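You operate a simulated robot arm through the tools that you are given. There is no shell and no other tool. Be economical: measure what you need, move in short steps, check, and stop when the job is done.

Carry out the task below with a simulated robot arm. There is one attempt and no reset: what you move stays moved.

TASK
Take the pads carton and put it on the top of the pedal bench. Turn the volume knob of the small black amp to 5. Take the desk microphone and put it on the red book. Open the drawer of the long oak bench, put the yellow plug of the patch rack in the inside of the oak bench drawer, then shut the drawer. Put the red mug on the top of the wooden side table away on the middle shelf of the oak bookcase. Pull the sliding lid of the tape eraser open. Any order will do. Set down upright: yellow plug of the patch rack, red mug.

It is judged by the outcome, as a careful person would: the job done as asked, and still so three seconds after it is handed in. It fails if anything else is knocked over, pushed out of place, dropped, spilled or broken. Lids that push on must go on centred and level and be pressed home; caps that screw on are set level and turned clockwise until they are tight.

THE ROBOT
A 7-joint arm with a fingered hand on a trunk, on a base that drives. Base frame: it is fixed to the floor where the robot stands at the start and does not move with it; the origin is under the middle of the robot, x ahead of it, y to its left, z up. Lengths are in mm, angles in rad, forces in N, time in s.
Its first joint turns from -2.897 to 2.897 rad. Places, roughly: desk microphone (9x8x18 cm) [1100, -3400, 800]; drawer of the long oak bench [-2700, -1700, 700]; inside of the oak bench drawer [-2700, -1800, 600]; middle shelf of the oak bookcase (83x26 cm) [-3200, 2280, 860]; red book [750, -1500, 250]; red mug (12x8x10 cm) [1000, -1800, 800]; sliding lid of the tape eraser [800, 1900, 800]; top of the pedal bench [800, -300, 800]; volume knob of the small black amp [400, -4500, 1000]; yellow plug of the patch rack (3x3x7 cm) [800, -2000, 800]. Payload 3.7 kg.
Tool frame: the origin (TCP) lies between the finger pads and is the grasp point; the fingertips stand 25 mm ahead of it; z points along the fingers, y is the line along which they close. Largest opening 88 mm; the body of the gripper starts 29 mm behind the TCP. The gripper is a hand of 5 fingers: y runs from the thumb to the fingers, the wrist lies at [-13, -106, -174] in the tool frame, and closing takes about 1.5 s.
Orientation is that of the tool frame in the base frame, as a unit quaternion [x, y, z, w]. With the fingers straight down and the wrist toward the robot, the tool's x, y and z point along [0, 1, 0], [1, 0, 0] and [0, 0, -1] of the base frame.

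THE INTERFACE
- The arm moves only by the tool send_rows. Its argument "increments" is a list of rows, each a list of 3 entries, a list of its own where there are three numbers: the shift along the base's x, y, z in mm, then the turn, a rotation vector about the base's x, y, z in rad, then the opening in per cent of the stroke, from 0 (shut) to 100 (fully open). In form: [[[tx, ty, tz], [ax, ay, az], grip], ...]. A call has 1 to 12 rows; each row is the pose to reach, as a shift and turn from the pose commanded when the call began. A row lasts 0.2 s, in which the tool goes at most 50 mm and 0.15 rad; a call with a longer step from one row to the next is refused whole, and so is a gripper value outside its range. A pose out of reach is approached as far as the arm can. The call stops where the force on the tool passes 40 N (or 10 N more than at its start, if that is more) or the arm is blocked; 0.2 s more then pass. Each finger travels about 108 mm/s and halts on what it meets, pressing with about 24 N; the grip force reading is that of the motor and also rises with nothing between the fingers. The clock runs only during rows and for 0.2 s after the last one: add rows that repeat a pose to give the fingers time. The reply holds the time, the measured pose of the TCP, the force on the tool along the base axes, the opening and the grip force, in the units named above and with some noise, with the torque about the TCP (base axes, N m) and any sound that the robot's microphone picked up, and new pictures: "show" is both (left out), scene, wrist or none.
- Cameras (640 x 400 px; columns grow to the right, rows downward): "scene" is now at [171.9, 181.2, 1279.9]; the picture's right is [-0.55, -0.84, 0.00], its down [-0.56, 0.36, -0.75] and it looks along [0.62, -0.41, -0.67] (base axes); focal length 262 px, centre (320, 200). "wrist" rides on the gripper at [59, -79, -105] in the tool frame; the picture's right is [-0.73, 0.32, -0.61], its down [-0.62, -0.68, 0.38] and it looks along [-0.29, 0.66, 0.70] (tool axes); focal length 234 px, centre (320, 200). There is no depth. A picture from a camera that has moved, and an enlarged one, comes with that camera's place and axes in the base frame and with its lens.
- base_move(legs): drives the robot by 1 to 6 legs, each [ahead, left, turn to the left] in mm, mm and rad, along the robot's own axes; the way and the turn of a leg run together, so that a leg with both is an arc; at most 1500 mm and 3.142 rad a leg. The arm and the cameras ride along, it lands a little off, and it stops where it bumps. It gives what a move gives, and a new picture of the scene camera.
- set_grasp(shape): the hand has 5 fingers and takes this shape, open, in about a second: jaw (thumb against the fingers, like two jaws); tri (thumb and two fingers); tip (a fingertip pinch); poke (one finger out to press); point (the index stretched); flat (the hand flat); cup (the hand cupped); fist (a fist). The gripper value then closes the fingers along that shape, each until it touches; the sizes above hold for jaw. It gives what a move gives, with no picture.
- head_to(pan, tilt): turns the head with the scene camera to pan (to the left, within 2.094 rad either way) and tilt (down, from -0.506 to 1.204), counted from straight ahead of the robot. It gives what a move gives, and a new picture of the scene camera.
- close_up(camera, box): a new picture of the part [left, top, right, bottom] of that camera's present view, enlarged. It takes no simulated time.
- close_job(): hands the job in; it is judged then, once.

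Work in short steps. Places have to be worked out from the pictures, the camera data and where the tool is seen: move nearer, look again, correct. Check each grasp and each placing, and mend what went wrong. You have 186 turns and 260 pictures in all, those below and enlarged ones among them. Open the gripper and draw the arm clear of the work before you hand the job in, unless the task says otherwise.

The tools are called after "Emit:" as name(argument=value, ...) on one line, values as JSON. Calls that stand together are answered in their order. send_rows: Moves the arm, as the interface text tells. Its arguments: {"type":"object","properties":{"increments":{"type":"array"},"show":{"type":"string","enum":["both","scene","wrist","none"]}},"required":["increments"]} The other tools are called the same way: set_grasp (shape) gives the hand a shape; base_move (legs) drives the base; head_to (pan, tilt) turns the head that bears the scene camera; close_up (camera, box) takes an enlarged picture of a part of a camera's view; close_job () hands the job in.

At the start:

```text
t: 0.0
ee_pos: [445.7, -346.4, 1009.5]
orientation: [0.707, 0.707, -0.001, 0.0]
force: [0.1, 0.7, -0.2]
ft_torque: [0.0, -0.02, 0.03]
opening: 87.8
grasp_force: 0.1
shape: jaw
robot x, y, heading: [-0.5, 0.0, -0.005]
head pan, tilt: [-0.579, 0.728]
```

scene: 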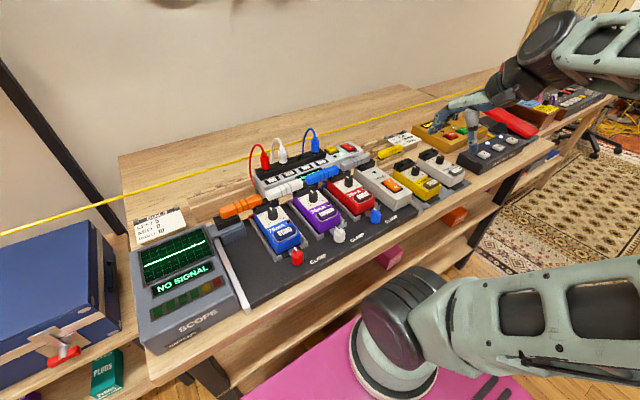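
wrist: 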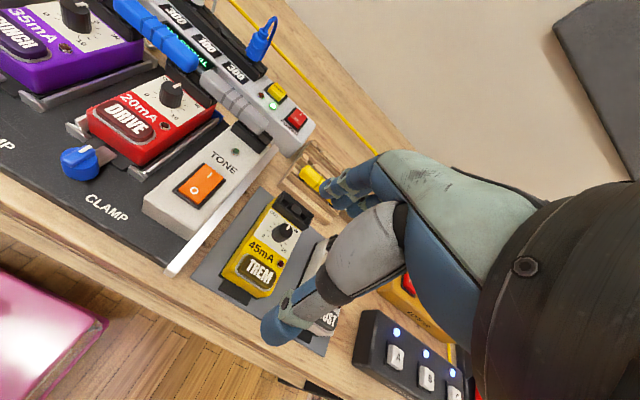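

The pedal bench is ahead, and the pads carton's place is not listed. I look around with the head to find things.

Emit:
head_to(pan=0.6, tilt=0.6)

Emit:
head_to(pan=-1.4, tilt=0.5)

Emit:
head_to(pan=0.0, tilt=1.0)

```text
t: 1.4
ee_pos: [444.6, -347.2, 1010.5]
orientation: [0.707, 0.707, 0.001, 0.0]
force: [-0.1, -0.2, -0.4]
ft_torque: [0.01, -0.02, -0.01]
opening: 87.8
grasp_force: 0.1
shape: jaw
robot x, y, heading: [-0.1, 0.4, 0.0]
head pan, tilt: [0.6, 0.6]
camera scene: at [174.8, 277.0, 1290.9], right [0.56, -0.83, 0.0], down [-0.47, -0.32, -0.83], along [0.68, 0.47, -0.56], focal length 262 px, centre (320, 200)
```

scene: 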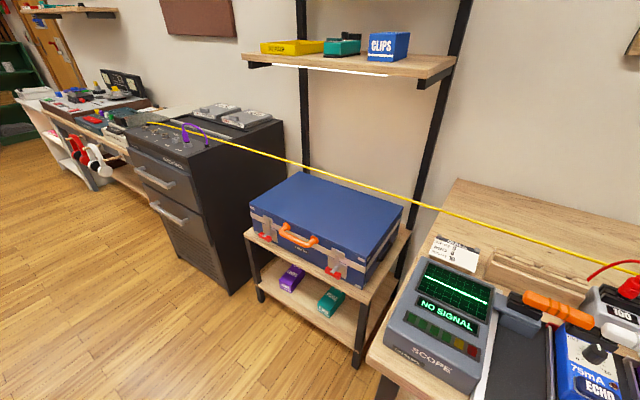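

```text
t: 3.3
ee_pos: [445.4, -346.9, 1010.1]
orientation: [0.708, 0.706, 0.0, 0.0]
force: [-0.6, -0.4, 1.2]
ft_torque: [-0.02, -0.02, 0.04]
opening: 87.3
grasp_force: 0.0
shape: jaw
robot x, y, heading: [5.4, -0.9, 0.003]
head pan, tilt: [-1.4, 0.499]
camera scene: at [117.4, 137.5, 1300.0], right [-0.99, -0.17, 0.0], down [-0.08, 0.47, -0.88], along [0.15, -0.87, -0.48], focal length 262 px, centre (320, 200)
```

scene: 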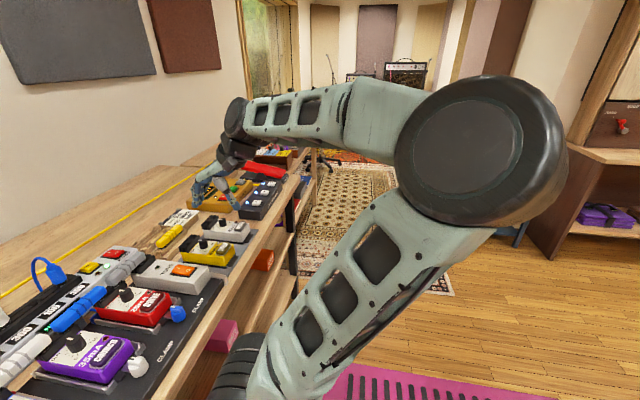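

```text
t: 4.8
ee_pos: [445.0, -347.5, 1009.1]
orientation: [0.708, 0.707, 0.0, -0.001]
force: [0.2, 0.0, -0.1]
ft_torque: [0.01, 0.0, 0.02]
opening: 87.6
grasp_force: 0.1
shape: jaw
robot x, y, heading: [1.0, 1.0, 0.003]
head pan, tilt: [0.0, 1.0]
camera scene: at [171.5, 227.1, 1258.9], right [0.0, -1.0, 0.0], down [-0.84, 0.0, -0.54], along [0.54, 0.0, -0.84], focal length 262 px, centre (320, 200)
```

scene: 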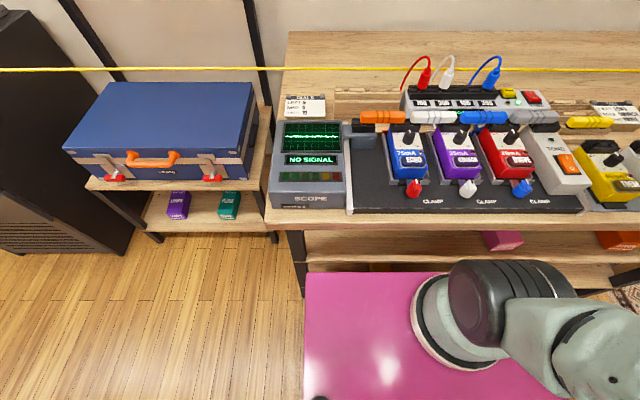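

Several small cartons are in view. I take closer looks to find the one labelled PADS.

Emit:
close_up(camera="scene", box=[130, 170, 270, 250])

Emit:
head_to(pan=0.6, tilt=0.3)

Emit:
close_up(camera="scene", box=[220, 100, 480, 260])

```text
4.57 times, centred on (200, 210) of scene
camera zoom: at [171.5, 227.1, 1258.9], right [0.0, -1.0, 0.0], down [-0.84, 0.0, -0.54], along [0.54, 0.0, -0.84], focal length 1198 px, centre (869, 154)
```

zoom: 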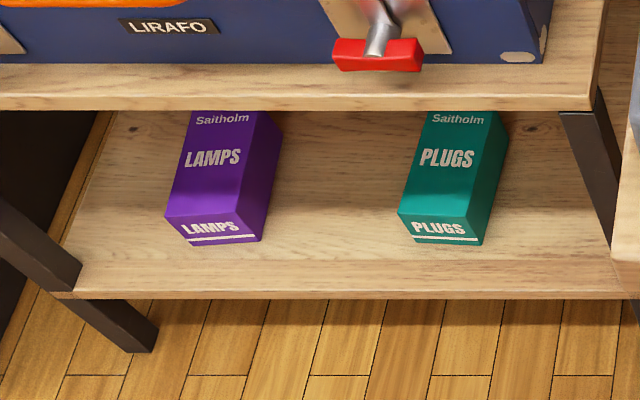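

```text
t: 5.9
ee_pos: [445.3, -346.8, 1009.4]
orientation: [0.707, 0.707, 0.0, -0.001]
force: [0.9, -0.1, 0.1]
ft_torque: [-0.01, 0.0, 0.01]
opening: 87.7
grasp_force: 0.2
shape: jaw
robot x, y, heading: [2.8, 0.4, 0.0]
head pan, tilt: [0.6, 0.3]
camera scene: at [178.9, 279.8, 1318.3], right [0.56, -0.83, 0.0], down [-0.24, -0.17, -0.95], along [0.79, 0.54, -0.3], focal length 262 px, centre (320, 200)
```

scene: 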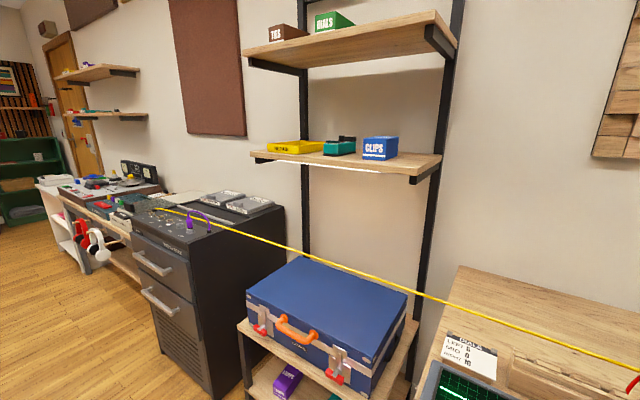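

```text
2.46 times, centred on (350, 180) of scene
camera zoom: at [178.9, 279.8, 1318.3], right [0.56, -0.83, 0.0], down [-0.24, -0.17, -0.95], along [0.79, 0.54, -0.3], focal length 645 px, centre (246, 249)
```

zoom: 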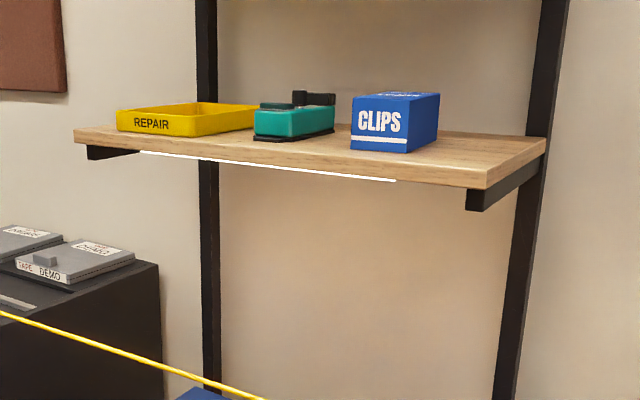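

Neither is PADS. Pink and orange boxes sit on the shelf under the pedal bench, so I back off a bit and look there.

Emit:
base_move(legs=[[-600, 0, 0]])

Emit:
head_to(pan=-0.3, tilt=0.6)

Emit:
head_to(pan=-1.2, tilt=0.4)

```text
t: 9.3
ee_pos: [-146.4, -346.8, 1010.7]
orientation: [0.705, 0.709, 0.0, 0.0]
force: [-0.1, -0.4, 0.0]
ft_torque: [0.02, -0.02, 0.0]
opening: 87.6
grasp_force: 0.0
shape: jaw
robot x, y, heading: [-593.0, 1.8, 0.004]
head pan, tilt: [0.6, 0.3]
camera scene: at [-415.3, 279.5, 1318.4], right [0.57, -0.82, 0.0], down [-0.24, -0.17, -0.96], along [0.79, 0.54, -0.3], focal length 262 px, centre (320, 200)
```

scene: 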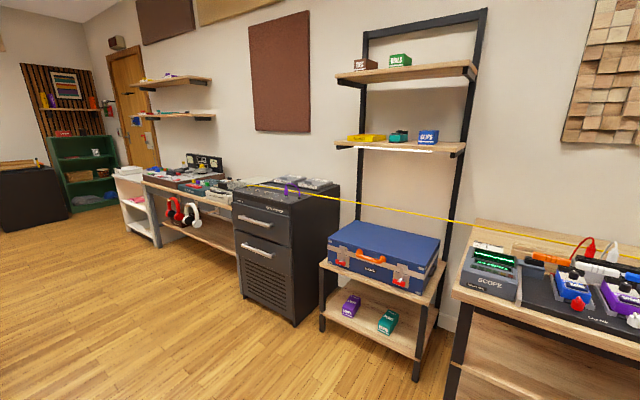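

```text
t: 10.5
ee_pos: [-147.4, -347.2, 1009.3]
orientation: [0.706, 0.708, 0.0, -0.001]
force: [0.2, 1.0, 0.6]
ft_torque: [0.02, 0.02, 0.03]
opening: 87.8
grasp_force: 0.0
shape: jaw
robot x, y, heading: [-594.6, 0.5, 0.002]
head pan, tilt: [-0.3, 0.6]
camera scene: at [-407.6, 200.7, 1290.9], right [-0.29, -0.96, 0.0], down [-0.54, 0.16, -0.83], along [0.79, -0.24, -0.56], focal length 262 px, centre (320, 200)
```

scene: 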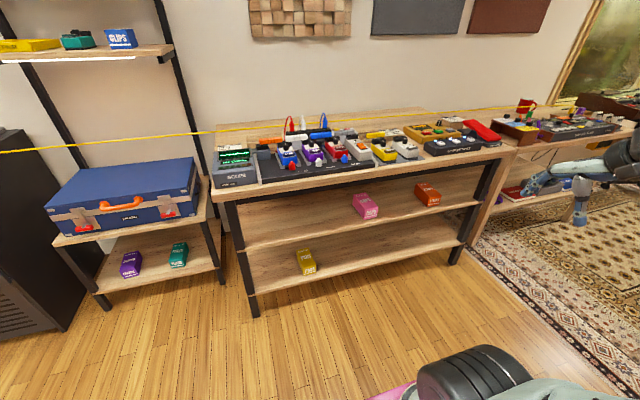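

```text
t: 11.7
ee_pos: [-146.6, -347.5, 1009.8]
orientation: [0.706, 0.708, 0.0, 0.001]
force: [-0.2, 0.6, 1.0]
ft_torque: [0.02, -0.01, -0.01]
opening: 87.8
grasp_force: 0.2
shape: jaw
robot x, y, heading: [-593.7, -2.1, 0.001]
head pan, tilt: [-1.201, 0.4]
camera scene: at [-458.3, 140.2, 1309.1], right [-0.93, -0.37, 0.0], down [-0.14, 0.36, -0.92], along [0.34, -0.86, -0.39], focal length 262 px, centre (320, 200)
```

scene: 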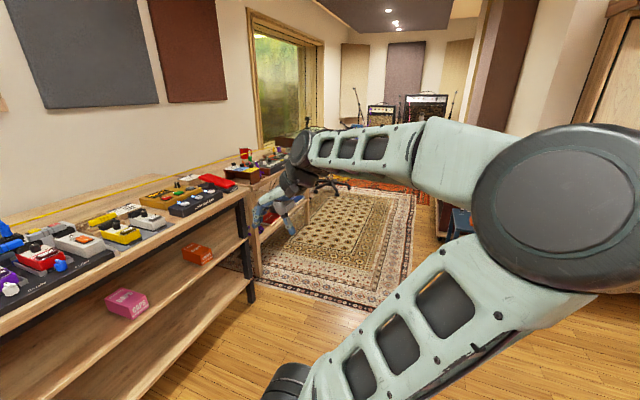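

Three cartons are on the pedal bench's lower shelves (pink, orange, yellow). I read their labels.

Emit:
head_to(pan=-0.3, tilt=0.6)

Emit:
close_up(camera="scene", box=[280, 170, 460, 282])

Emit:
close_up(camera="scene", box=[200, 110, 520, 310])

```text
t: 12.9
ee_pos: [-146.6, -346.6, 1010.3]
orientation: [0.706, 0.709, -0.001, 0.0]
force: [-0.4, 0.1, 0.3]
ft_torque: [0.0, 0.03, -0.01]
opening: 87.6
grasp_force: 0.1
shape: jaw
robot x, y, heading: [-588.6, -3.6, 0.005]
head pan, tilt: [-0.3, 0.6]
camera scene: at [-407.6, 200.6, 1290.9], right [-0.29, -0.96, 0.0], down [-0.54, 0.17, -0.83], along [0.79, -0.24, -0.56], focal length 262 px, centre (320, 200)
```

scene: 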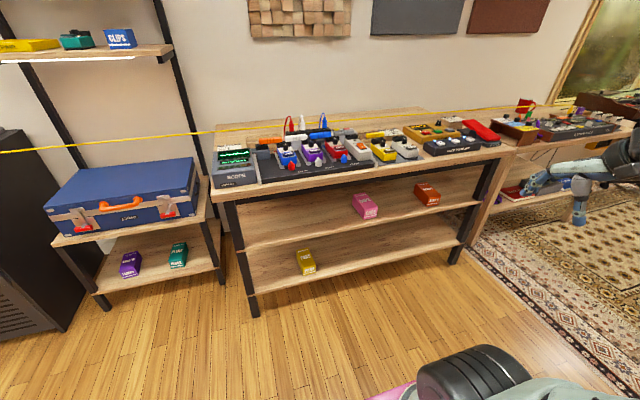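

```text
3.56 times, centred on (370, 226) of scene
camera zoom: at [-407.6, 200.6, 1290.9], right [-0.29, -0.96, 0.0], down [-0.54, 0.17, -0.83], along [0.79, -0.24, -0.56], focal length 932 px, centre (142, 108)
```

zoom: 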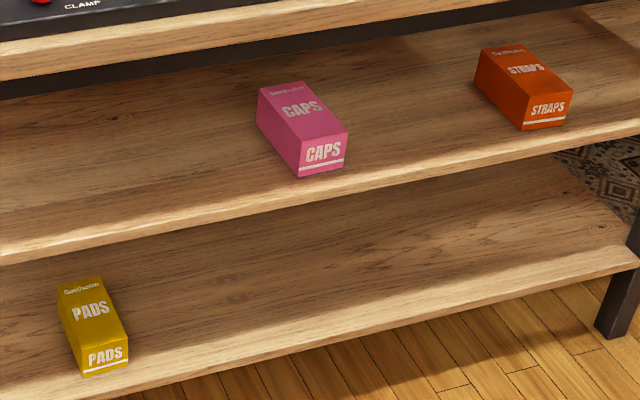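

```text
2.00 times, centred on (360, 210) of scene
camera zoom: at [-407.6, 200.6, 1290.9], right [-0.29, -0.96, 0.0], down [-0.54, 0.17, -0.83], along [0.79, -0.24, -0.56], focal length 524 px, centre (240, 180)
```

zoom: 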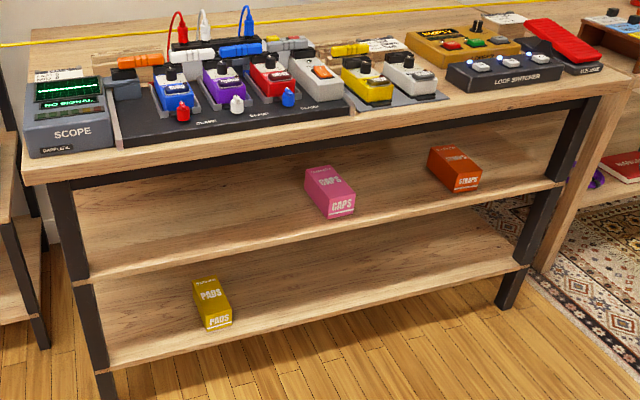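

The yellow PADS carton is on the bottom shelf near the front. I turn the hand (wrist to the left, camera up) and tip it forward to approach that carton from the front.

Emit:
send_rows(increments=[[[0, 30, 0], [0, 0, -0.14], 100], [[0, 60, 0], [0, 0, -0.28], 100], [[0, 90, 0], [0, 0, -0.42], 100], [[0, 120, 0], [0, 0, -0.56], 100], [[0, 150, 0], [0, 0, -0.7], 100], [[0, 180, 0], [0, 0, -0.84], 100], [[0, 210, 0], [0, 0, -0.98], 100], [[0, 240, 0], [0, 0, -1.12], 100], [[0, 270, 0], [0, 0, -1.26], 100], [[0, 300, 0], [0, 0, -1.4], 100], [[0, 320, 0], [0, 0, -1.54], 100], [[0, 330, 0], [0, 0, -1.57], 100]], show="none")

Emit:
send_rows(increments=[[[0, 0, -40], [0, -0.14, 0], 100], [[0, 0, -80], [0, -0.28, 0], 100], [[0, 0, -120], [0, -0.42, 0], 100], [[0, 0, -160], [0, -0.56, 0], 100], [[0, 0, -200], [0, -0.7, 0], 100], [[0, 0, -240], [0, -0.8, 0], 100], [[0, 0, -280], [0, -0.8, 0], 100], [[0, 0, -320], [0, -0.8, 0], 100], [[0, 0, -360], [0, -0.8, 0], 100], [[0, 0, -400], [0, -0.8, 0], 100], [[0, 0, -440], [0, -0.8, 0], 100], [[0, 0, -480], [0, -0.8, 0], 100]], show="both")

```text
t: 15.2
ee_pos: [-156.8, -32.5, 1003.4]
orientation: [0.991, 0.126, -0.01, -0.049]
force: [-0.2, -0.4, 0.0]
ft_torque: [0.0, -0.01, -0.02]
opening: 88.2
grasp_force: 0.1
shape: jaw
robot x, y, heading: [-593.2, 2.1, 0.004]
head pan, tilt: [-0.3, 0.6]
stopped in row 11: the arm was blocked; the commanded pose is now the measured one
```

```text
t: 16.4
ee_pos: [-105.3, 6.0, 938.7]
orientation: [0.948, 0.061, 0.286, -0.125]
force: [-0.4, -0.8, -0.1]
ft_torque: [0.01, 0.0, -0.03]
opening: 88.1
grasp_force: 0.0
shape: jaw
out of reach, approached as far as the arm can: row 2, 3, 4, 5
robot x, y, heading: [-595.1, 0.3, 0.005]
head pan, tilt: [-0.3, 0.6]
stopped in row 5: the arm was blocked; the commanded pose is now the measured one
camera scene: at [-406.6, 179.1, 1294.2], right [-0.29, -0.96, -0.02], down [-0.54, 0.18, -0.82], along [0.79, -0.23, -0.57], focal length 262 px, centre (320, 200)
camera wrist: at [-125.8, 56.3, 1072.0], right [-0.86, -0.51, 0.02], down [-0.44, 0.73, -0.52], along [0.25, -0.45, -0.86], focal length 234 px, centre (320, 200)
```

scene: 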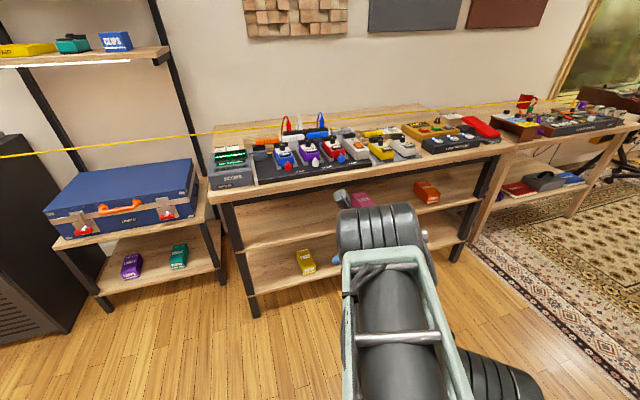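
wrist: 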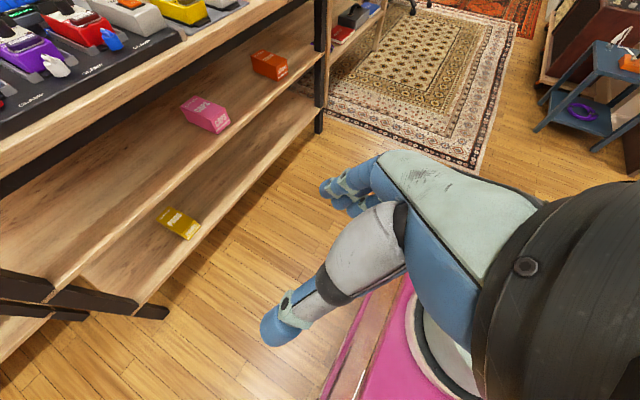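

The wrist reached a joint limit because the arm was swung inward. I swing the TCP back to the right (y≈-350), where that joint has room, and finish the orientation there.

Emit:
send_rows(increments=[[[0, -45, 0], [0, 0, 0], 100], [[0, -90, 0], [0, 0, 0], 100], [[0, -135, 0], [0, 0, 0], 100], [[0, -180, 0], [0, 0, 0], 100], [[0, -225, 0], [-0.044, -0.072, -0.055], 100], [[0, -270, -20], [-0.088, -0.145, -0.109], 100], [[0, -315, -50], [-0.13, -0.22, -0.16], 100], [[0, -355, -80], [-0.176, -0.29, -0.218], 100], [[0, -355, -120], [-0.176, -0.29, -0.218], 100], [[0, -355, -160], [-0.176, -0.29, -0.218], 100], [[0, -355, -200], [-0.176, -0.29, -0.218], 100], [[0, -355, -240], [-0.176, -0.29, -0.218], 100]], show="wrist")

```text
refused: row 7 steps farther than a row can; nothing moved
```

Row steps exceeded the limit slightly, so I resend with smaller steps.

Emit:
send_rows(increments=[[[0, -45, 0], [0, 0, 0], 100], [[0, -90, 0], [0, 0, 0], 100], [[0, -135, 0], [0, 0, 0], 100], [[0, -180, 0], [0, 0, 0], 100], [[0, -225, 0], [-0.044, -0.072, -0.055], 100], [[0, -265, -20], [-0.088, -0.145, -0.109], 100], [[0, -305, -40], [-0.13, -0.22, -0.16], 100], [[0, -345, -60], [-0.176, -0.29, -0.218], 100], [[0, -355, -100], [-0.176, -0.29, -0.218], 100], [[0, -355, -140], [-0.176, -0.29, -0.218], 100], [[0, -355, -180], [-0.176, -0.29, -0.218], 100], [[0, -355, -220], [-0.176, -0.29, -0.218], 100]], show="wrist")

```text
t: 19.0
ee_pos: [-37.8, -479.2, 742.6]
orientation: [0.903, 0.004, 0.428, 0.017]
force: [-0.3, -0.1, -1.2]
ft_torque: [-0.04, -0.11, -0.03]
opening: 88.1
grasp_force: 0.1
shape: jaw
out of reach, approached as far as the arm can: row 1, 2, 3, 4, 5, 6, 7, 8, 9, 10, 11, 12
robot x, y, heading: [-593.3, 0.1, 0.006]
head pan, tilt: [-0.3, 0.6]
camera wrist: at [-80.5, -396.8, 851.0], right [-0.93, -0.32, -0.17], down [-0.09, 0.66, -0.75], along [0.35, -0.68, -0.64], focal length 234 px, centre (320, 200)
```

wrist: 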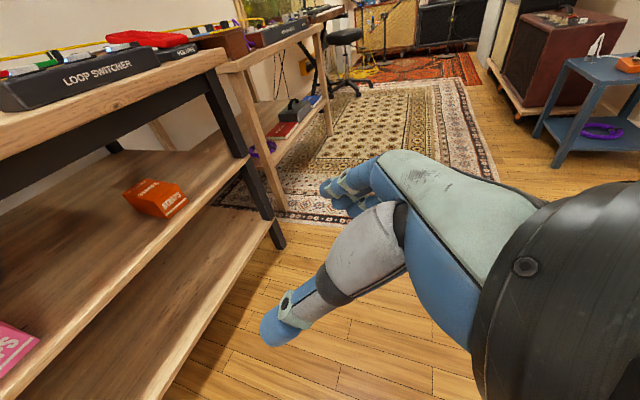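

The orientation is right now. I check how low the arm can go in this posture.

Emit:
send_rows(increments=[[[0, 0, -50], [0, 0, 0], 100], [[0, 0, -100], [0, 0, 0], 100], [[0, 0, -150], [0, 0, 0], 100], [[0, 0, -200], [0, 0, 0], 100], [[0, 0, -250], [0, 0, 0], 100], [[0, 0, -300], [0, 0, 0], 100], [[0, 0, -350], [0, 0, 0], 100], [[0, 0, -400], [0, 0, 0], 100], [[0, 0, -440], [0, 0, 0], 100], [[0, 0, -480], [0, 0, 0], 100]], show="both")

```text
t: 21.2
ee_pos: [-34.7, -481.2, 266.0]
orientation: [0.903, 0.002, 0.429, 0.018]
force: [0.0, -0.6, 0.0]
ft_torque: [0.0, 0.0, -0.02]
opening: 87.9
grasp_force: 0.0
shape: jaw
robot x, y, heading: [-590.9, 0.7, 0.006]
head pan, tilt: [-0.3, 0.6]
camera scene: at [-407.7, 200.6, 1290.9], right [-0.29, -0.96, 0.0], down [-0.54, 0.17, -0.82], along [0.79, -0.24, -0.57], focal length 262 px, centre (320, 200)
camera wrist: at [-76.0, -398.5, 374.1], right [-0.93, -0.32, -0.17], down [-0.09, 0.66, -0.75], along [0.35, -0.69, -0.64], focal length 234 px, centre (320, 200)
```

scene: 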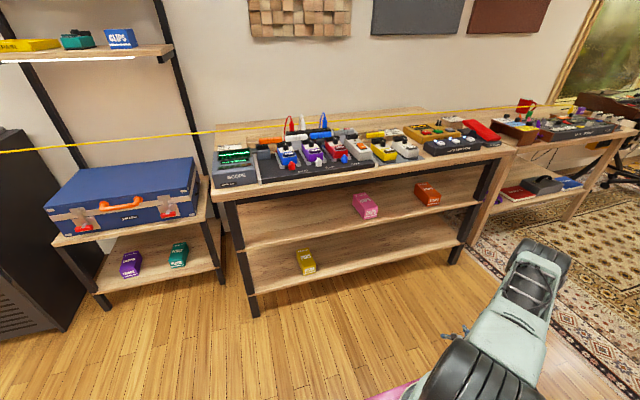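
wrist: 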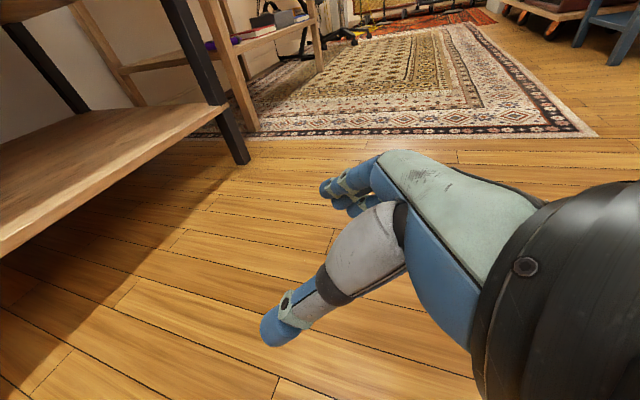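

Low reach is fine. I drive the base left so that the hand lines up with the carton, then look with the wrist camera.

Emit:
base_move(legs=[[0, 430, 0], [250, 0, 0]])

Emit:
close_up(camera="wrist", box=[0, 0, 640, 400])

```text
t: 25.2
ee_pos: [214.0, -57.6, 266.9]
orientation: [0.903, 0.003, 0.429, 0.018]
force: [-0.5, -0.5, 0.7]
ft_torque: [0.03, -0.01, 0.01]
opening: 88.0
grasp_force: 0.2
shape: jaw
robot x, y, heading: [-344.2, 425.3, 0.01]
head pan, tilt: [-0.3, 0.6]
camera scene: at [-159.5, 625.9, 1290.9], right [-0.29, -0.96, 0.0], down [-0.54, 0.16, -0.83], along [0.79, -0.24, -0.56], focal length 262 px, centre (320, 200)
```

scene: 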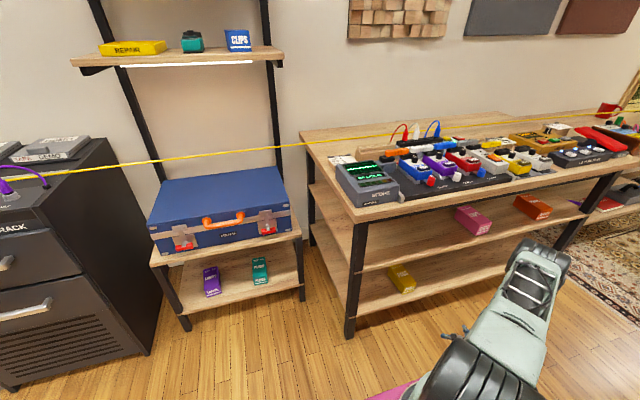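

```text
1.00 times, centred on (320, 200) of wrist (not enlarged: the box is as wide or as high as the picture)
camera zoom: at [172.7, 27.2, 374.4], right [-0.93, -0.32, -0.17], down [-0.09, 0.66, -0.75], along [0.35, -0.68, -0.64], focal length 234 px, centre (320, 200)
```

zoom: 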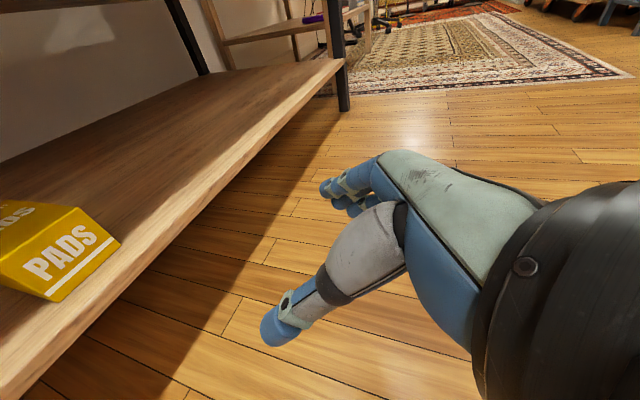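

From the two views I get the carton's front face at x≈471, y from -48 to 19, bottom z≈207, top ≈262. I move to a pre-grasp just in front of and above it, then look.

Emit:
send_rows(increments=[[[40, 20, 20], [0, 0, 0], 100], [[80, 40, 35], [0, 0, 0], 100], [[120, 44, 35], [0, 0, 0], 100], [[165, 44, 35], [0, 0, 0], 100], [[205, 44, 33], [0, 0, 0], 100]], show="both")

```text
t: 26.4
ee_pos: [418.4, -12.3, 301.0]
orientation: [0.904, 0.003, 0.428, 0.019]
force: [0.1, -0.8, -0.2]
ft_torque: [0.02, -0.03, 0.04]
opening: 88.1
grasp_force: 0.0
shape: jaw
robot x, y, heading: [-345.9, 426.9, 0.005]
head pan, tilt: [-0.3, 0.6]
camera scene: at [-159.5, 625.7, 1290.9], right [-0.29, -0.96, 0.0], down [-0.54, 0.17, -0.83], along [0.79, -0.24, -0.57], focal length 262 px, centre (320, 200)
camera wrist: at [376.8, 71.5, 409.8], right [-0.93, -0.32, -0.17], down [-0.09, 0.66, -0.75], along [0.35, -0.69, -0.64], focal length 234 px, centre (320, 200)
```

scene: 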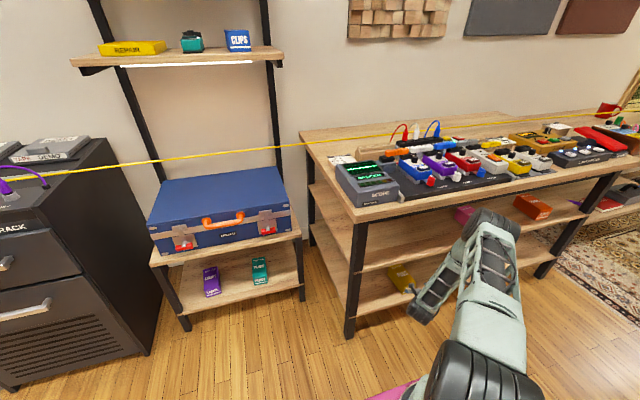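
wrist: 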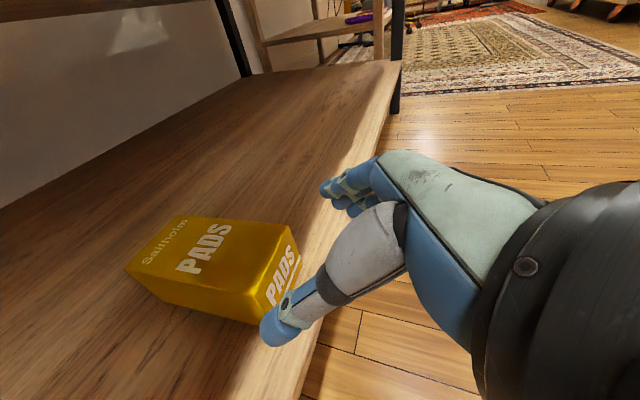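

The wrist view agrees: carton from x≈470 to 604, centred at y≈-15. I go in along the finger direction to about (484, -16, 244), then close.

Emit:
send_rows(increments=[[[16, -4, -14], [0, 0, 0], 100], [[33, -4, -29], [0, 0, 0], 100], [[50, -4, -43], [0, 0, 0], 100], [[66, -4, -57], [0, 0, 0], 100]], show="wrist")

```text
t: 27.4
ee_pos: [488.6, -17.0, 246.6]
orientation: [0.903, 0.003, 0.429, 0.019]
force: [-7.1, -1.4, 18.8]
ft_torque: [-0.35, 0.07, -0.02]
opening: 87.9
grasp_force: 0.2
shape: jaw
robot x, y, heading: [-343.6, 426.9, 0.003]
head pan, tilt: [-0.3, 0.6]
camera wrist: at [445.2, 67.5, 353.8], right [-0.93, -0.32, -0.17], down [-0.09, 0.65, -0.75], along [0.35, -0.69, -0.64], focal length 234 px, centre (320, 200)
```

wrist: 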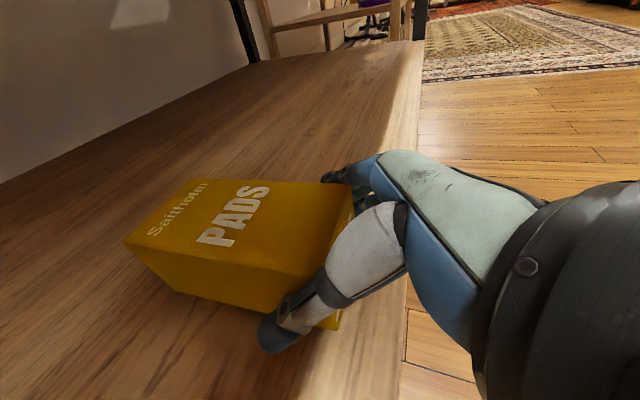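

The thumb is pressing on the shelf (19 N up). I raise 8 mm and close.

Emit:
send_rows(increments=[[[0, 0, 8], [0, 0, 0], 100], [[0, 0, 8], [0, 0, 0], 0], [[0, 0, 8], [0, 0, 0], 0], [[0, 0, 8], [0, 0, 0], 0], [[0, 0, 8], [0, 0, 0], 0], [[0, 0, 8], [0, 0, 0], 0], [[0, 0, 8], [0, 0, 0], 0], [[0, 0, 8], [0, 0, 0], 0]], show="wrist")

```text
t: 29.2
ee_pos: [485.8, -15.8, 252.4]
orientation: [0.903, 0.003, 0.428, 0.019]
force: [0.0, -0.5, -0.2]
ft_torque: [-0.03, 0.07, 0.03]
opening: 67.0
grasp_force: 24.5
shape: jaw
robot x, y, heading: [-345.0, 423.7, 0.009]
head pan, tilt: [-0.3, 0.6]
camera wrist: at [444.4, 68.4, 359.9], right [-0.93, -0.32, -0.17], down [-0.09, 0.66, -0.75], along [0.35, -0.68, -0.64], focal length 234 px, centre (320, 200)
```

wrist: 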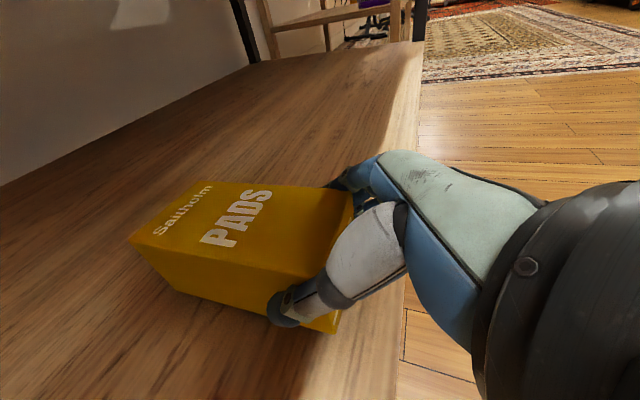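

Opening 67 at 24 N: the carton is held. I lift it a little and pull it out.

Emit:
send_rows(increments=[[[0, 0, 15], [0, 0, 0], 0], [[0, 0, 30], [0, 0, 0], 0], [[-30, 0, 40], [0, 0, 0], 0], [[-70, 0, 40], [0, 0, 0], 0], [[-115, 0, 40], [0, 0, 0], 0], [[-160, 0, 40], [0, 0, 0], 0], [[-200, 0, 40], [0, 0, 0], 0]], show="wrist")

```text
t: 30.8
ee_pos: [285.3, -15.2, 290.6]
orientation: [0.903, 0.003, 0.428, 0.019]
force: [0.4, -0.5, -0.8]
ft_torque: [0.01, 0.14, 0.0]
opening: 66.6
grasp_force: 23.9
shape: jaw
robot x, y, heading: [-345.0, 425.4, 0.005]
head pan, tilt: [-0.3, 0.6]
camera wrist: at [244.2, 68.3, 400.0], right [-0.93, -0.32, -0.17], down [-0.09, 0.66, -0.75], along [0.35, -0.68, -0.64], focal length 234 px, centre (320, 200)
```

wrist: 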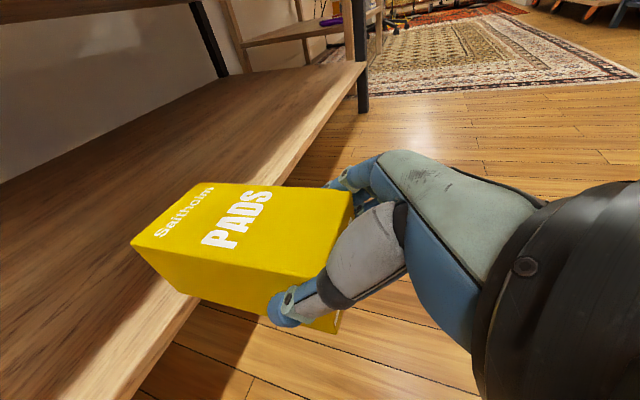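

The carton is held level. I draw back another 100 mm and raise it above bench-top height.

Emit:
send_rows(increments=[[[-50, 0, 0], [0, 0, 0], 0], [[-100, 0, 20], [0, 0, 0], 0], [[-100, 0, 70], [0, 0, 0], 0], [[-100, 0, 120], [0, 0, 0], 0], [[-100, 0, 170], [0, 0, 0], 0], [[-100, 0, 220], [0, 0, 0], 0], [[-100, 0, 270], [0, 0, 0], 0], [[-100, 0, 320], [0, 0, 0], 0], [[-100, 0, 370], [0, 0, 0], 0], [[-100, 0, 420], [0, 0, 0], 0], [[-100, 0, 470], [0, 0, 0], 0], [[-100, 0, 520], [0, 0, 0], 0]], show="none")

Emit:
send_rows(increments=[[[0, 0, 50], [0, 0, 0], 0], [[0, 0, 100], [0, 0, 0], 0], [[0, 0, 150], [0, 0, 0], 0], [[0, 0, 200], [0, 0, 0], 0], [[0, 0, 240], [0, 0, 0], 0]], show="both")

```text
refused: row 2 steps farther than a row can; nothing moved
```

```text
t: 32.0
ee_pos: [284.6, -14.8, 529.6]
orientation: [0.904, 0.001, 0.428, 0.018]
force: [0.3, -0.6, -2.4]
ft_torque: [-0.01, 0.09, 0.03]
opening: 66.6
grasp_force: 23.6
shape: jaw
robot x, y, heading: [-346.7, 423.5, 0.001]
head pan, tilt: [-0.3, 0.6]
camera scene: at [-159.4, 625.8, 1290.9], right [-0.29, -0.96, 0.0], down [-0.54, 0.16, -0.82], along [0.79, -0.24, -0.57], focal length 262 px, centre (320, 200)
camera wrist: at [242.8, 68.7, 638.4], right [-0.93, -0.32, -0.17], down [-0.09, 0.66, -0.75], along [0.35, -0.68, -0.64], focal length 234 px, centre (320, 200)
```

scene: 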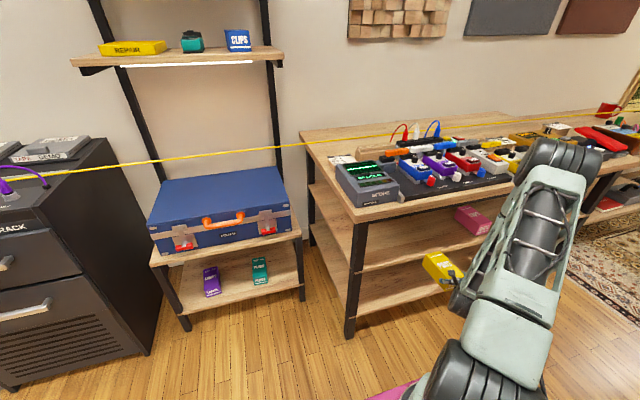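
wrist: 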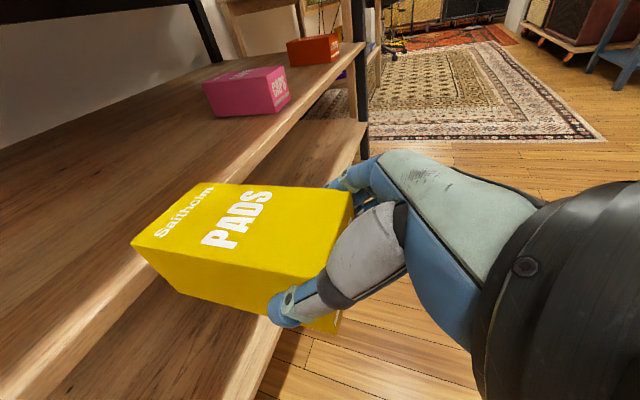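

The step limit refused the first call; the second raised the carton clear in front. I pull back and rise further.

Emit:
send_rows(increments=[[[-45, 0, 0], [0, 0, 0], 0], [[-90, 0, 0], [0, 0, 0], 0], [[-110, 0, 40], [0, 0, 0], 0], [[-110, 0, 85], [0, 0, 0], 0], [[-110, 0, 130], [0, 0, 0], 0], [[-110, 0, 175], [0, 0, 0], 0], [[-110, 0, 220], [0, 0, 0], 0], [[-110, 0, 265], [0, 0, 0], 0], [[-110, 0, 310], [0, 0, 0], 0], [[-110, 0, 355], [0, 0, 0], 0], [[-110, 0, 400], [0, 0, 0], 0], [[-110, 0, 445], [0, 0, 0], 0]], show="both")

Emit:
close_up(camera="scene", box=[280, 90, 640, 225])

```text
t: 34.6
ee_pos: [176.8, -15.7, 974.3]
orientation: [0.904, 0.002, 0.428, 0.018]
force: [-0.7, -0.1, -1.3]
ft_torque: [-0.01, 0.15, -0.03]
opening: 66.7
grasp_force: 23.9
shape: jaw
out of reach, approached as far as the arm can: row 3, 4, 5, 6, 7, 8, 9, 10
robot x, y, heading: [-347.3, 422.4, 0.003]
head pan, tilt: [-0.3, 0.6]
camera scene: at [-159.3, 625.8, 1290.9], right [-0.29, -0.96, 0.0], down [-0.54, 0.16, -0.82], along [0.79, -0.24, -0.57], focal length 262 px, centre (320, 200)
camera wrist: at [134.6, 67.6, 1082.7], right [-0.93, -0.32, -0.17], down [-0.09, 0.66, -0.75], along [0.35, -0.68, -0.64], focal length 234 px, centre (320, 200)
```

scene: 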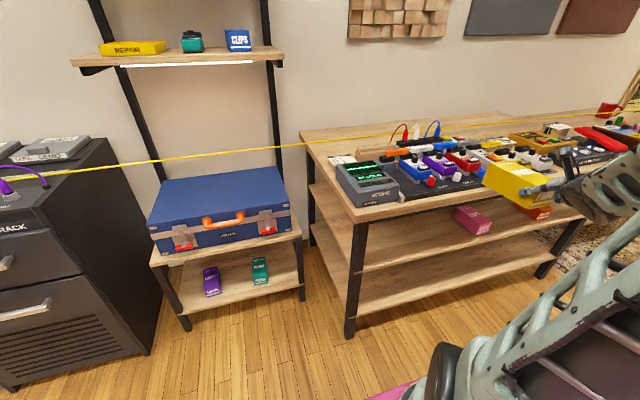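
wrist: 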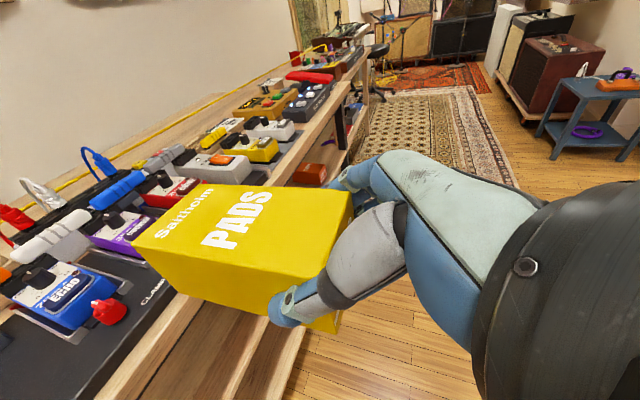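

```text
1.78 times, centred on (460, 158) of scene
camera zoom: at [-159.3, 625.8, 1290.9], right [-0.29, -0.96, 0.0], down [-0.54, 0.16, -0.82], along [0.79, -0.24, -0.57], focal length 466 px, centre (71, 276)
```

zoom: 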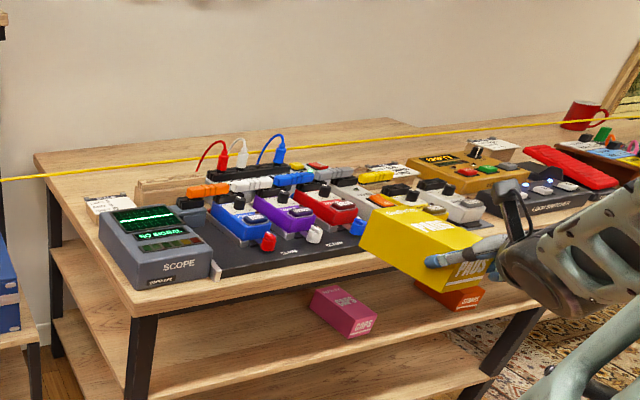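

I look for free space on the bench top with tighter close-ups; the taut yellow cable above the rear must be avoided.

Emit:
close_up(camera="scene", box=[290, 100, 460, 206])

Emit:
head_to(pan=-0.75, tilt=0.6)

Emit:
close_up(camera="scene", box=[200, 80, 500, 268])

```text
3.76 times, centred on (375, 153) of scene
camera zoom: at [-159.3, 625.8, 1290.9], right [-0.29, -0.96, 0.0], down [-0.54, 0.16, -0.82], along [0.79, -0.24, -0.57], focal length 987 px, centre (113, 377)
```

zoom: 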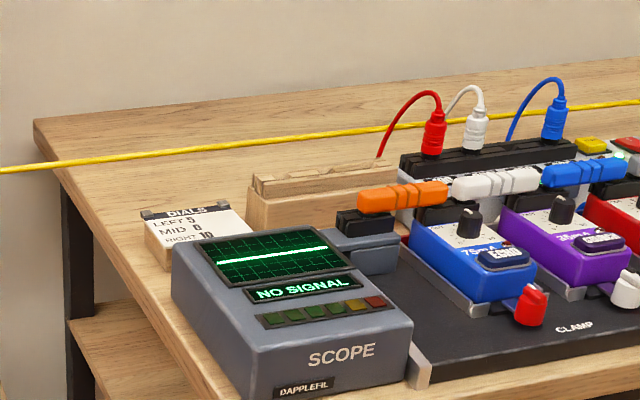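

```text
t: 35.5
ee_pos: [175.6, -16.0, 974.0]
orientation: [0.904, 0.003, 0.428, 0.019]
force: [0.2, -1.3, -1.7]
ft_torque: [0.02, 0.12, 0.01]
opening: 66.6
grasp_force: 23.7
shape: jaw
robot x, y, heading: [-343.8, 425.1, 0.003]
head pan, tilt: [-0.75, 0.6]
camera scene: at [-179.1, 591.7, 1290.9], right [-0.68, -0.73, 0.0], down [-0.42, 0.38, -0.82], along [0.61, -0.56, -0.57], focal length 262 px, centre (320, 200)
```

scene: 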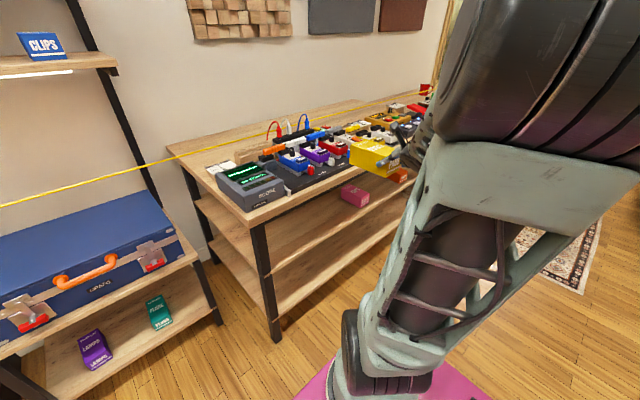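

```text
2.13 times, centred on (350, 174) of scene
camera zoom: at [-179.1, 591.7, 1290.9], right [-0.68, -0.73, 0.0], down [-0.42, 0.38, -0.82], along [0.61, -0.56, -0.57], focal length 558 px, centre (256, 255)
```

zoom: 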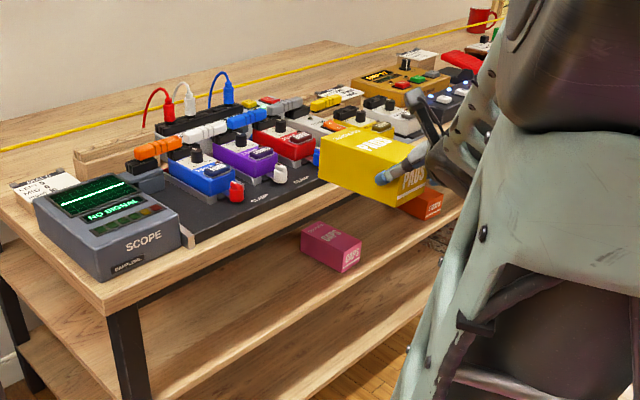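

Bench top comes out at z≈785, front edge x≈404, cable at x≈835, z≈860. The left side is full at the front, so I drive right to inspect the bench's right part.

Emit:
base_move(legs=[[0, -800, 0]])

Emit:
head_to(pan=-0.25, tilt=0.6)

Emit:
close_up(camera="scene", box=[180, 80, 500, 280])

```text
t: 39.8
ee_pos: [184.2, -809.7, 974.2]
orientation: [0.903, 0.005, 0.429, 0.018]
force: [0.3, -0.5, -2.2]
ft_torque: [-0.01, 0.12, -0.02]
opening: 66.6
grasp_force: 24.5
shape: jaw
robot x, y, heading: [-340.5, -370.8, 0.005]
head pan, tilt: [-0.75, 0.6]
camera scene: at [-174.5, -202.8, 1290.9], right [-0.68, -0.74, 0.0], down [-0.42, 0.38, -0.83], along [0.61, -0.56, -0.57], focal length 262 px, centre (320, 200)
```

scene: 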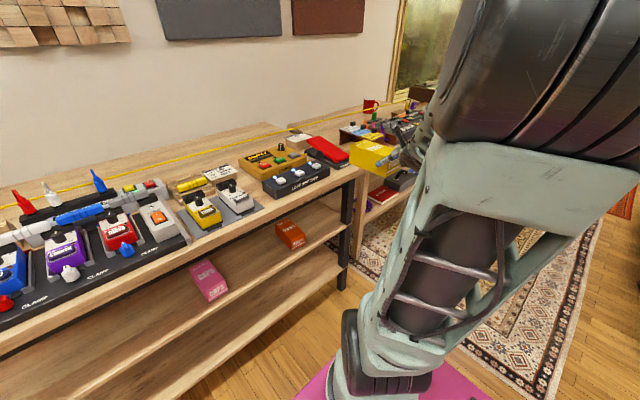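

```text
t: 40.7
ee_pos: [183.5, -808.3, 974.5]
orientation: [0.903, 0.004, 0.429, 0.018]
force: [0.0, 1.0, -2.0]
ft_torque: [0.0, 0.12, -0.02]
opening: 66.6
grasp_force: 24.0
shape: jaw
robot x, y, heading: [-342.0, -370.9, 0.011]
head pan, tilt: [-0.25, 0.6]
camera scene: at [-153.8, -164.3, 1290.9], right [-0.24, -0.97, 0.0], down [-0.55, 0.14, -0.83], along [0.8, -0.2, -0.57], focal length 262 px, centre (320, 200)
```

scene: 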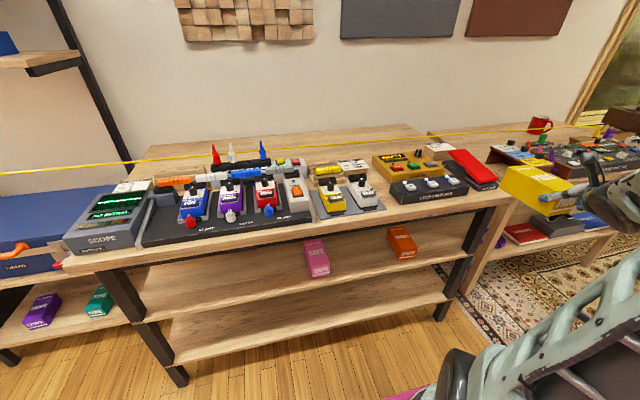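

```text
2.00 times, centred on (340, 180) of scene
camera zoom: at [-153.8, -164.3, 1290.9], right [-0.24, -0.97, 0.0], down [-0.55, 0.14, -0.83], along [0.8, -0.2, -0.57], focal length 524 px, centre (280, 240)
```

zoom: 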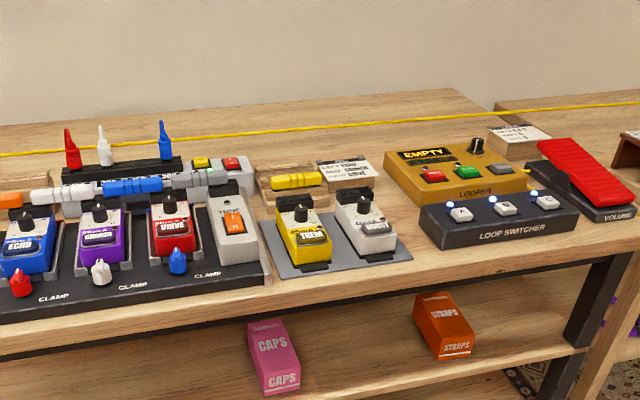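

The only sizeable free surface is behind the cable, which this tilted grip can't reach safely. I will set the carton briefly on the flat suitcase top at the left, regrasp it from above, and then place it over the cable. I drive there first, turned left by 0.6.

Emit:
base_move(legs=[[0, 1030, 0], [0, 0, 0.6]])

Emit:
head_to(pan=-0.1, tilt=0.65)

```text
t: 47.7
ee_pos: [334.5, 596.1, 973.7]
orientation: [0.861, 0.273, 0.414, -0.111]
force: [0.0, -0.6, -2.7]
ft_torque: [-0.08, 0.12, -0.02]
opening: 66.4
grasp_force: 23.8
shape: jaw
robot x, y, heading: [-347.0, 659.9, 0.61]
head pan, tilt: [-0.25, 0.6]
camera scene: at [-309.6, 933.7, 1290.9], right [0.36, -0.93, 0.0], down [-0.53, -0.2, -0.83], along [0.77, 0.29, -0.57], focal length 262 px, centre (320, 200)
```

scene: 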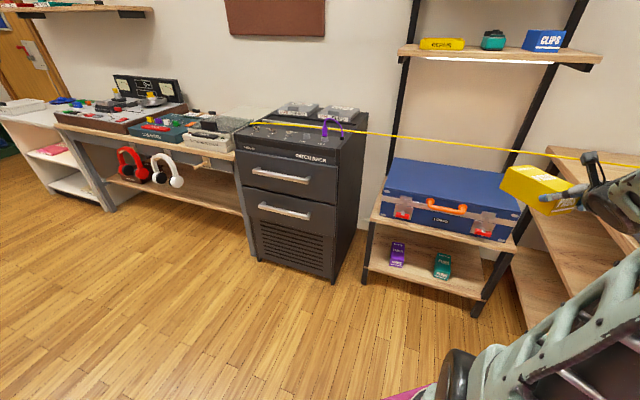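

```text
t: 48.4
ee_pos: [333.6, 596.0, 973.6]
orientation: [0.862, 0.273, 0.413, -0.11]
force: [-0.2, -0.4, -2.2]
ft_torque: [-0.08, 0.12, 0.0]
opening: 66.4
grasp_force: 24.6
shape: jaw
robot x, y, heading: [-345.7, 658.4, 0.611]
head pan, tilt: [-0.099, 0.649]
camera scene: at [-316.5, 944.9, 1286.6], right [0.49, -0.87, 0.0], down [-0.53, -0.3, -0.8], along [0.69, 0.39, -0.6], focal length 262 px, centre (320, 200)
```

scene: 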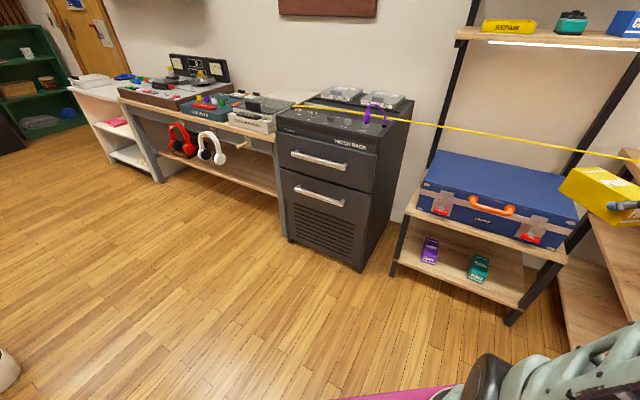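

The cable also passes over the suitcase (about x=800, z=885), so I come in low beneath it. I lower the carton here in free space to TCP z≈770 and look.

Emit:
send_rows(increments=[[[0, 0, -45], [0, 0, 0], 0], [[0, 0, -90], [0, 0, 0], 0], [[0, 0, -135], [0, 0, 0], 0], [[0, 0, -180], [0, 0, 0], 0], [[0, 0, -204], [0, 0, 0], 0]], show="none")

Emit:
base_move(legs=[[190, -133, 0]])

Emit:
close_up(camera="wrist", box=[0, 0, 640, 400])

```text
t: 49.6
ee_pos: [371.0, 571.9, 779.5]
orientation: [0.861, 0.273, 0.414, -0.111]
force: [-0.3, 0.2, -1.7]
ft_torque: [-0.11, 0.11, 0.0]
opening: 66.7
grasp_force: 24.1
shape: jaw
out of reach, approached as far as the arm can: row 2, 3, 4, 5
robot x, y, heading: [-348.9, 657.0, 0.608]
head pan, tilt: [-0.099, 0.649]
```

```text
t: 51.3
ee_pos: [604.5, 572.2, 780.6]
orientation: [0.861, 0.274, 0.414, -0.112]
force: [0.3, -0.5, -1.7]
ft_torque: [-0.08, 0.09, -0.01]
opening: 66.5
grasp_force: 24.2
shape: jaw
robot x, y, heading: [-114.9, 654.9, 0.611]
head pan, tilt: [-0.099, 0.649]
camera scene: at [-83.2, 944.9, 1286.6], right [0.49, -0.87, 0.0], down [-0.53, -0.3, -0.8], along [0.69, 0.39, -0.6], focal length 262 px, centre (320, 200)
```

scene: 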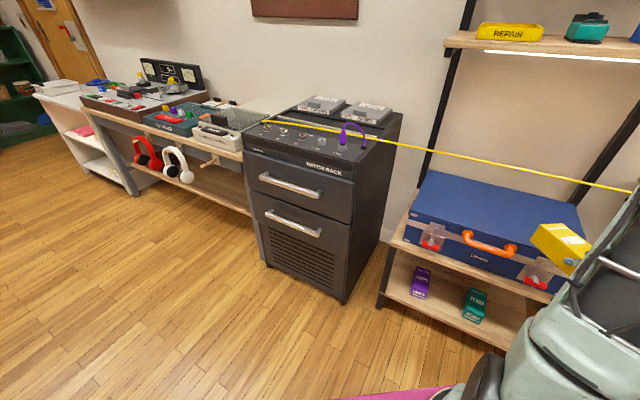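

```text
1.00 times, centred on (320, 200) of wrist (not enlarged: the box is as wide or as high as the picture)
camera zoom: at [522.8, 616.4, 889.5], right [-0.58, -0.8, -0.17], down [-0.45, 0.49, -0.75], along [0.68, -0.36, -0.64], focal length 234 px, centre (320, 200)
```

zoom: 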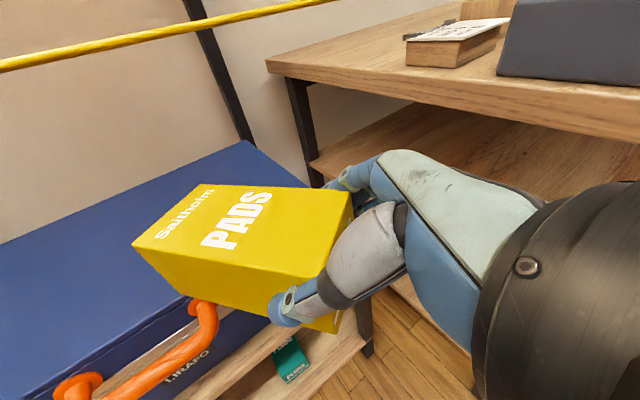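

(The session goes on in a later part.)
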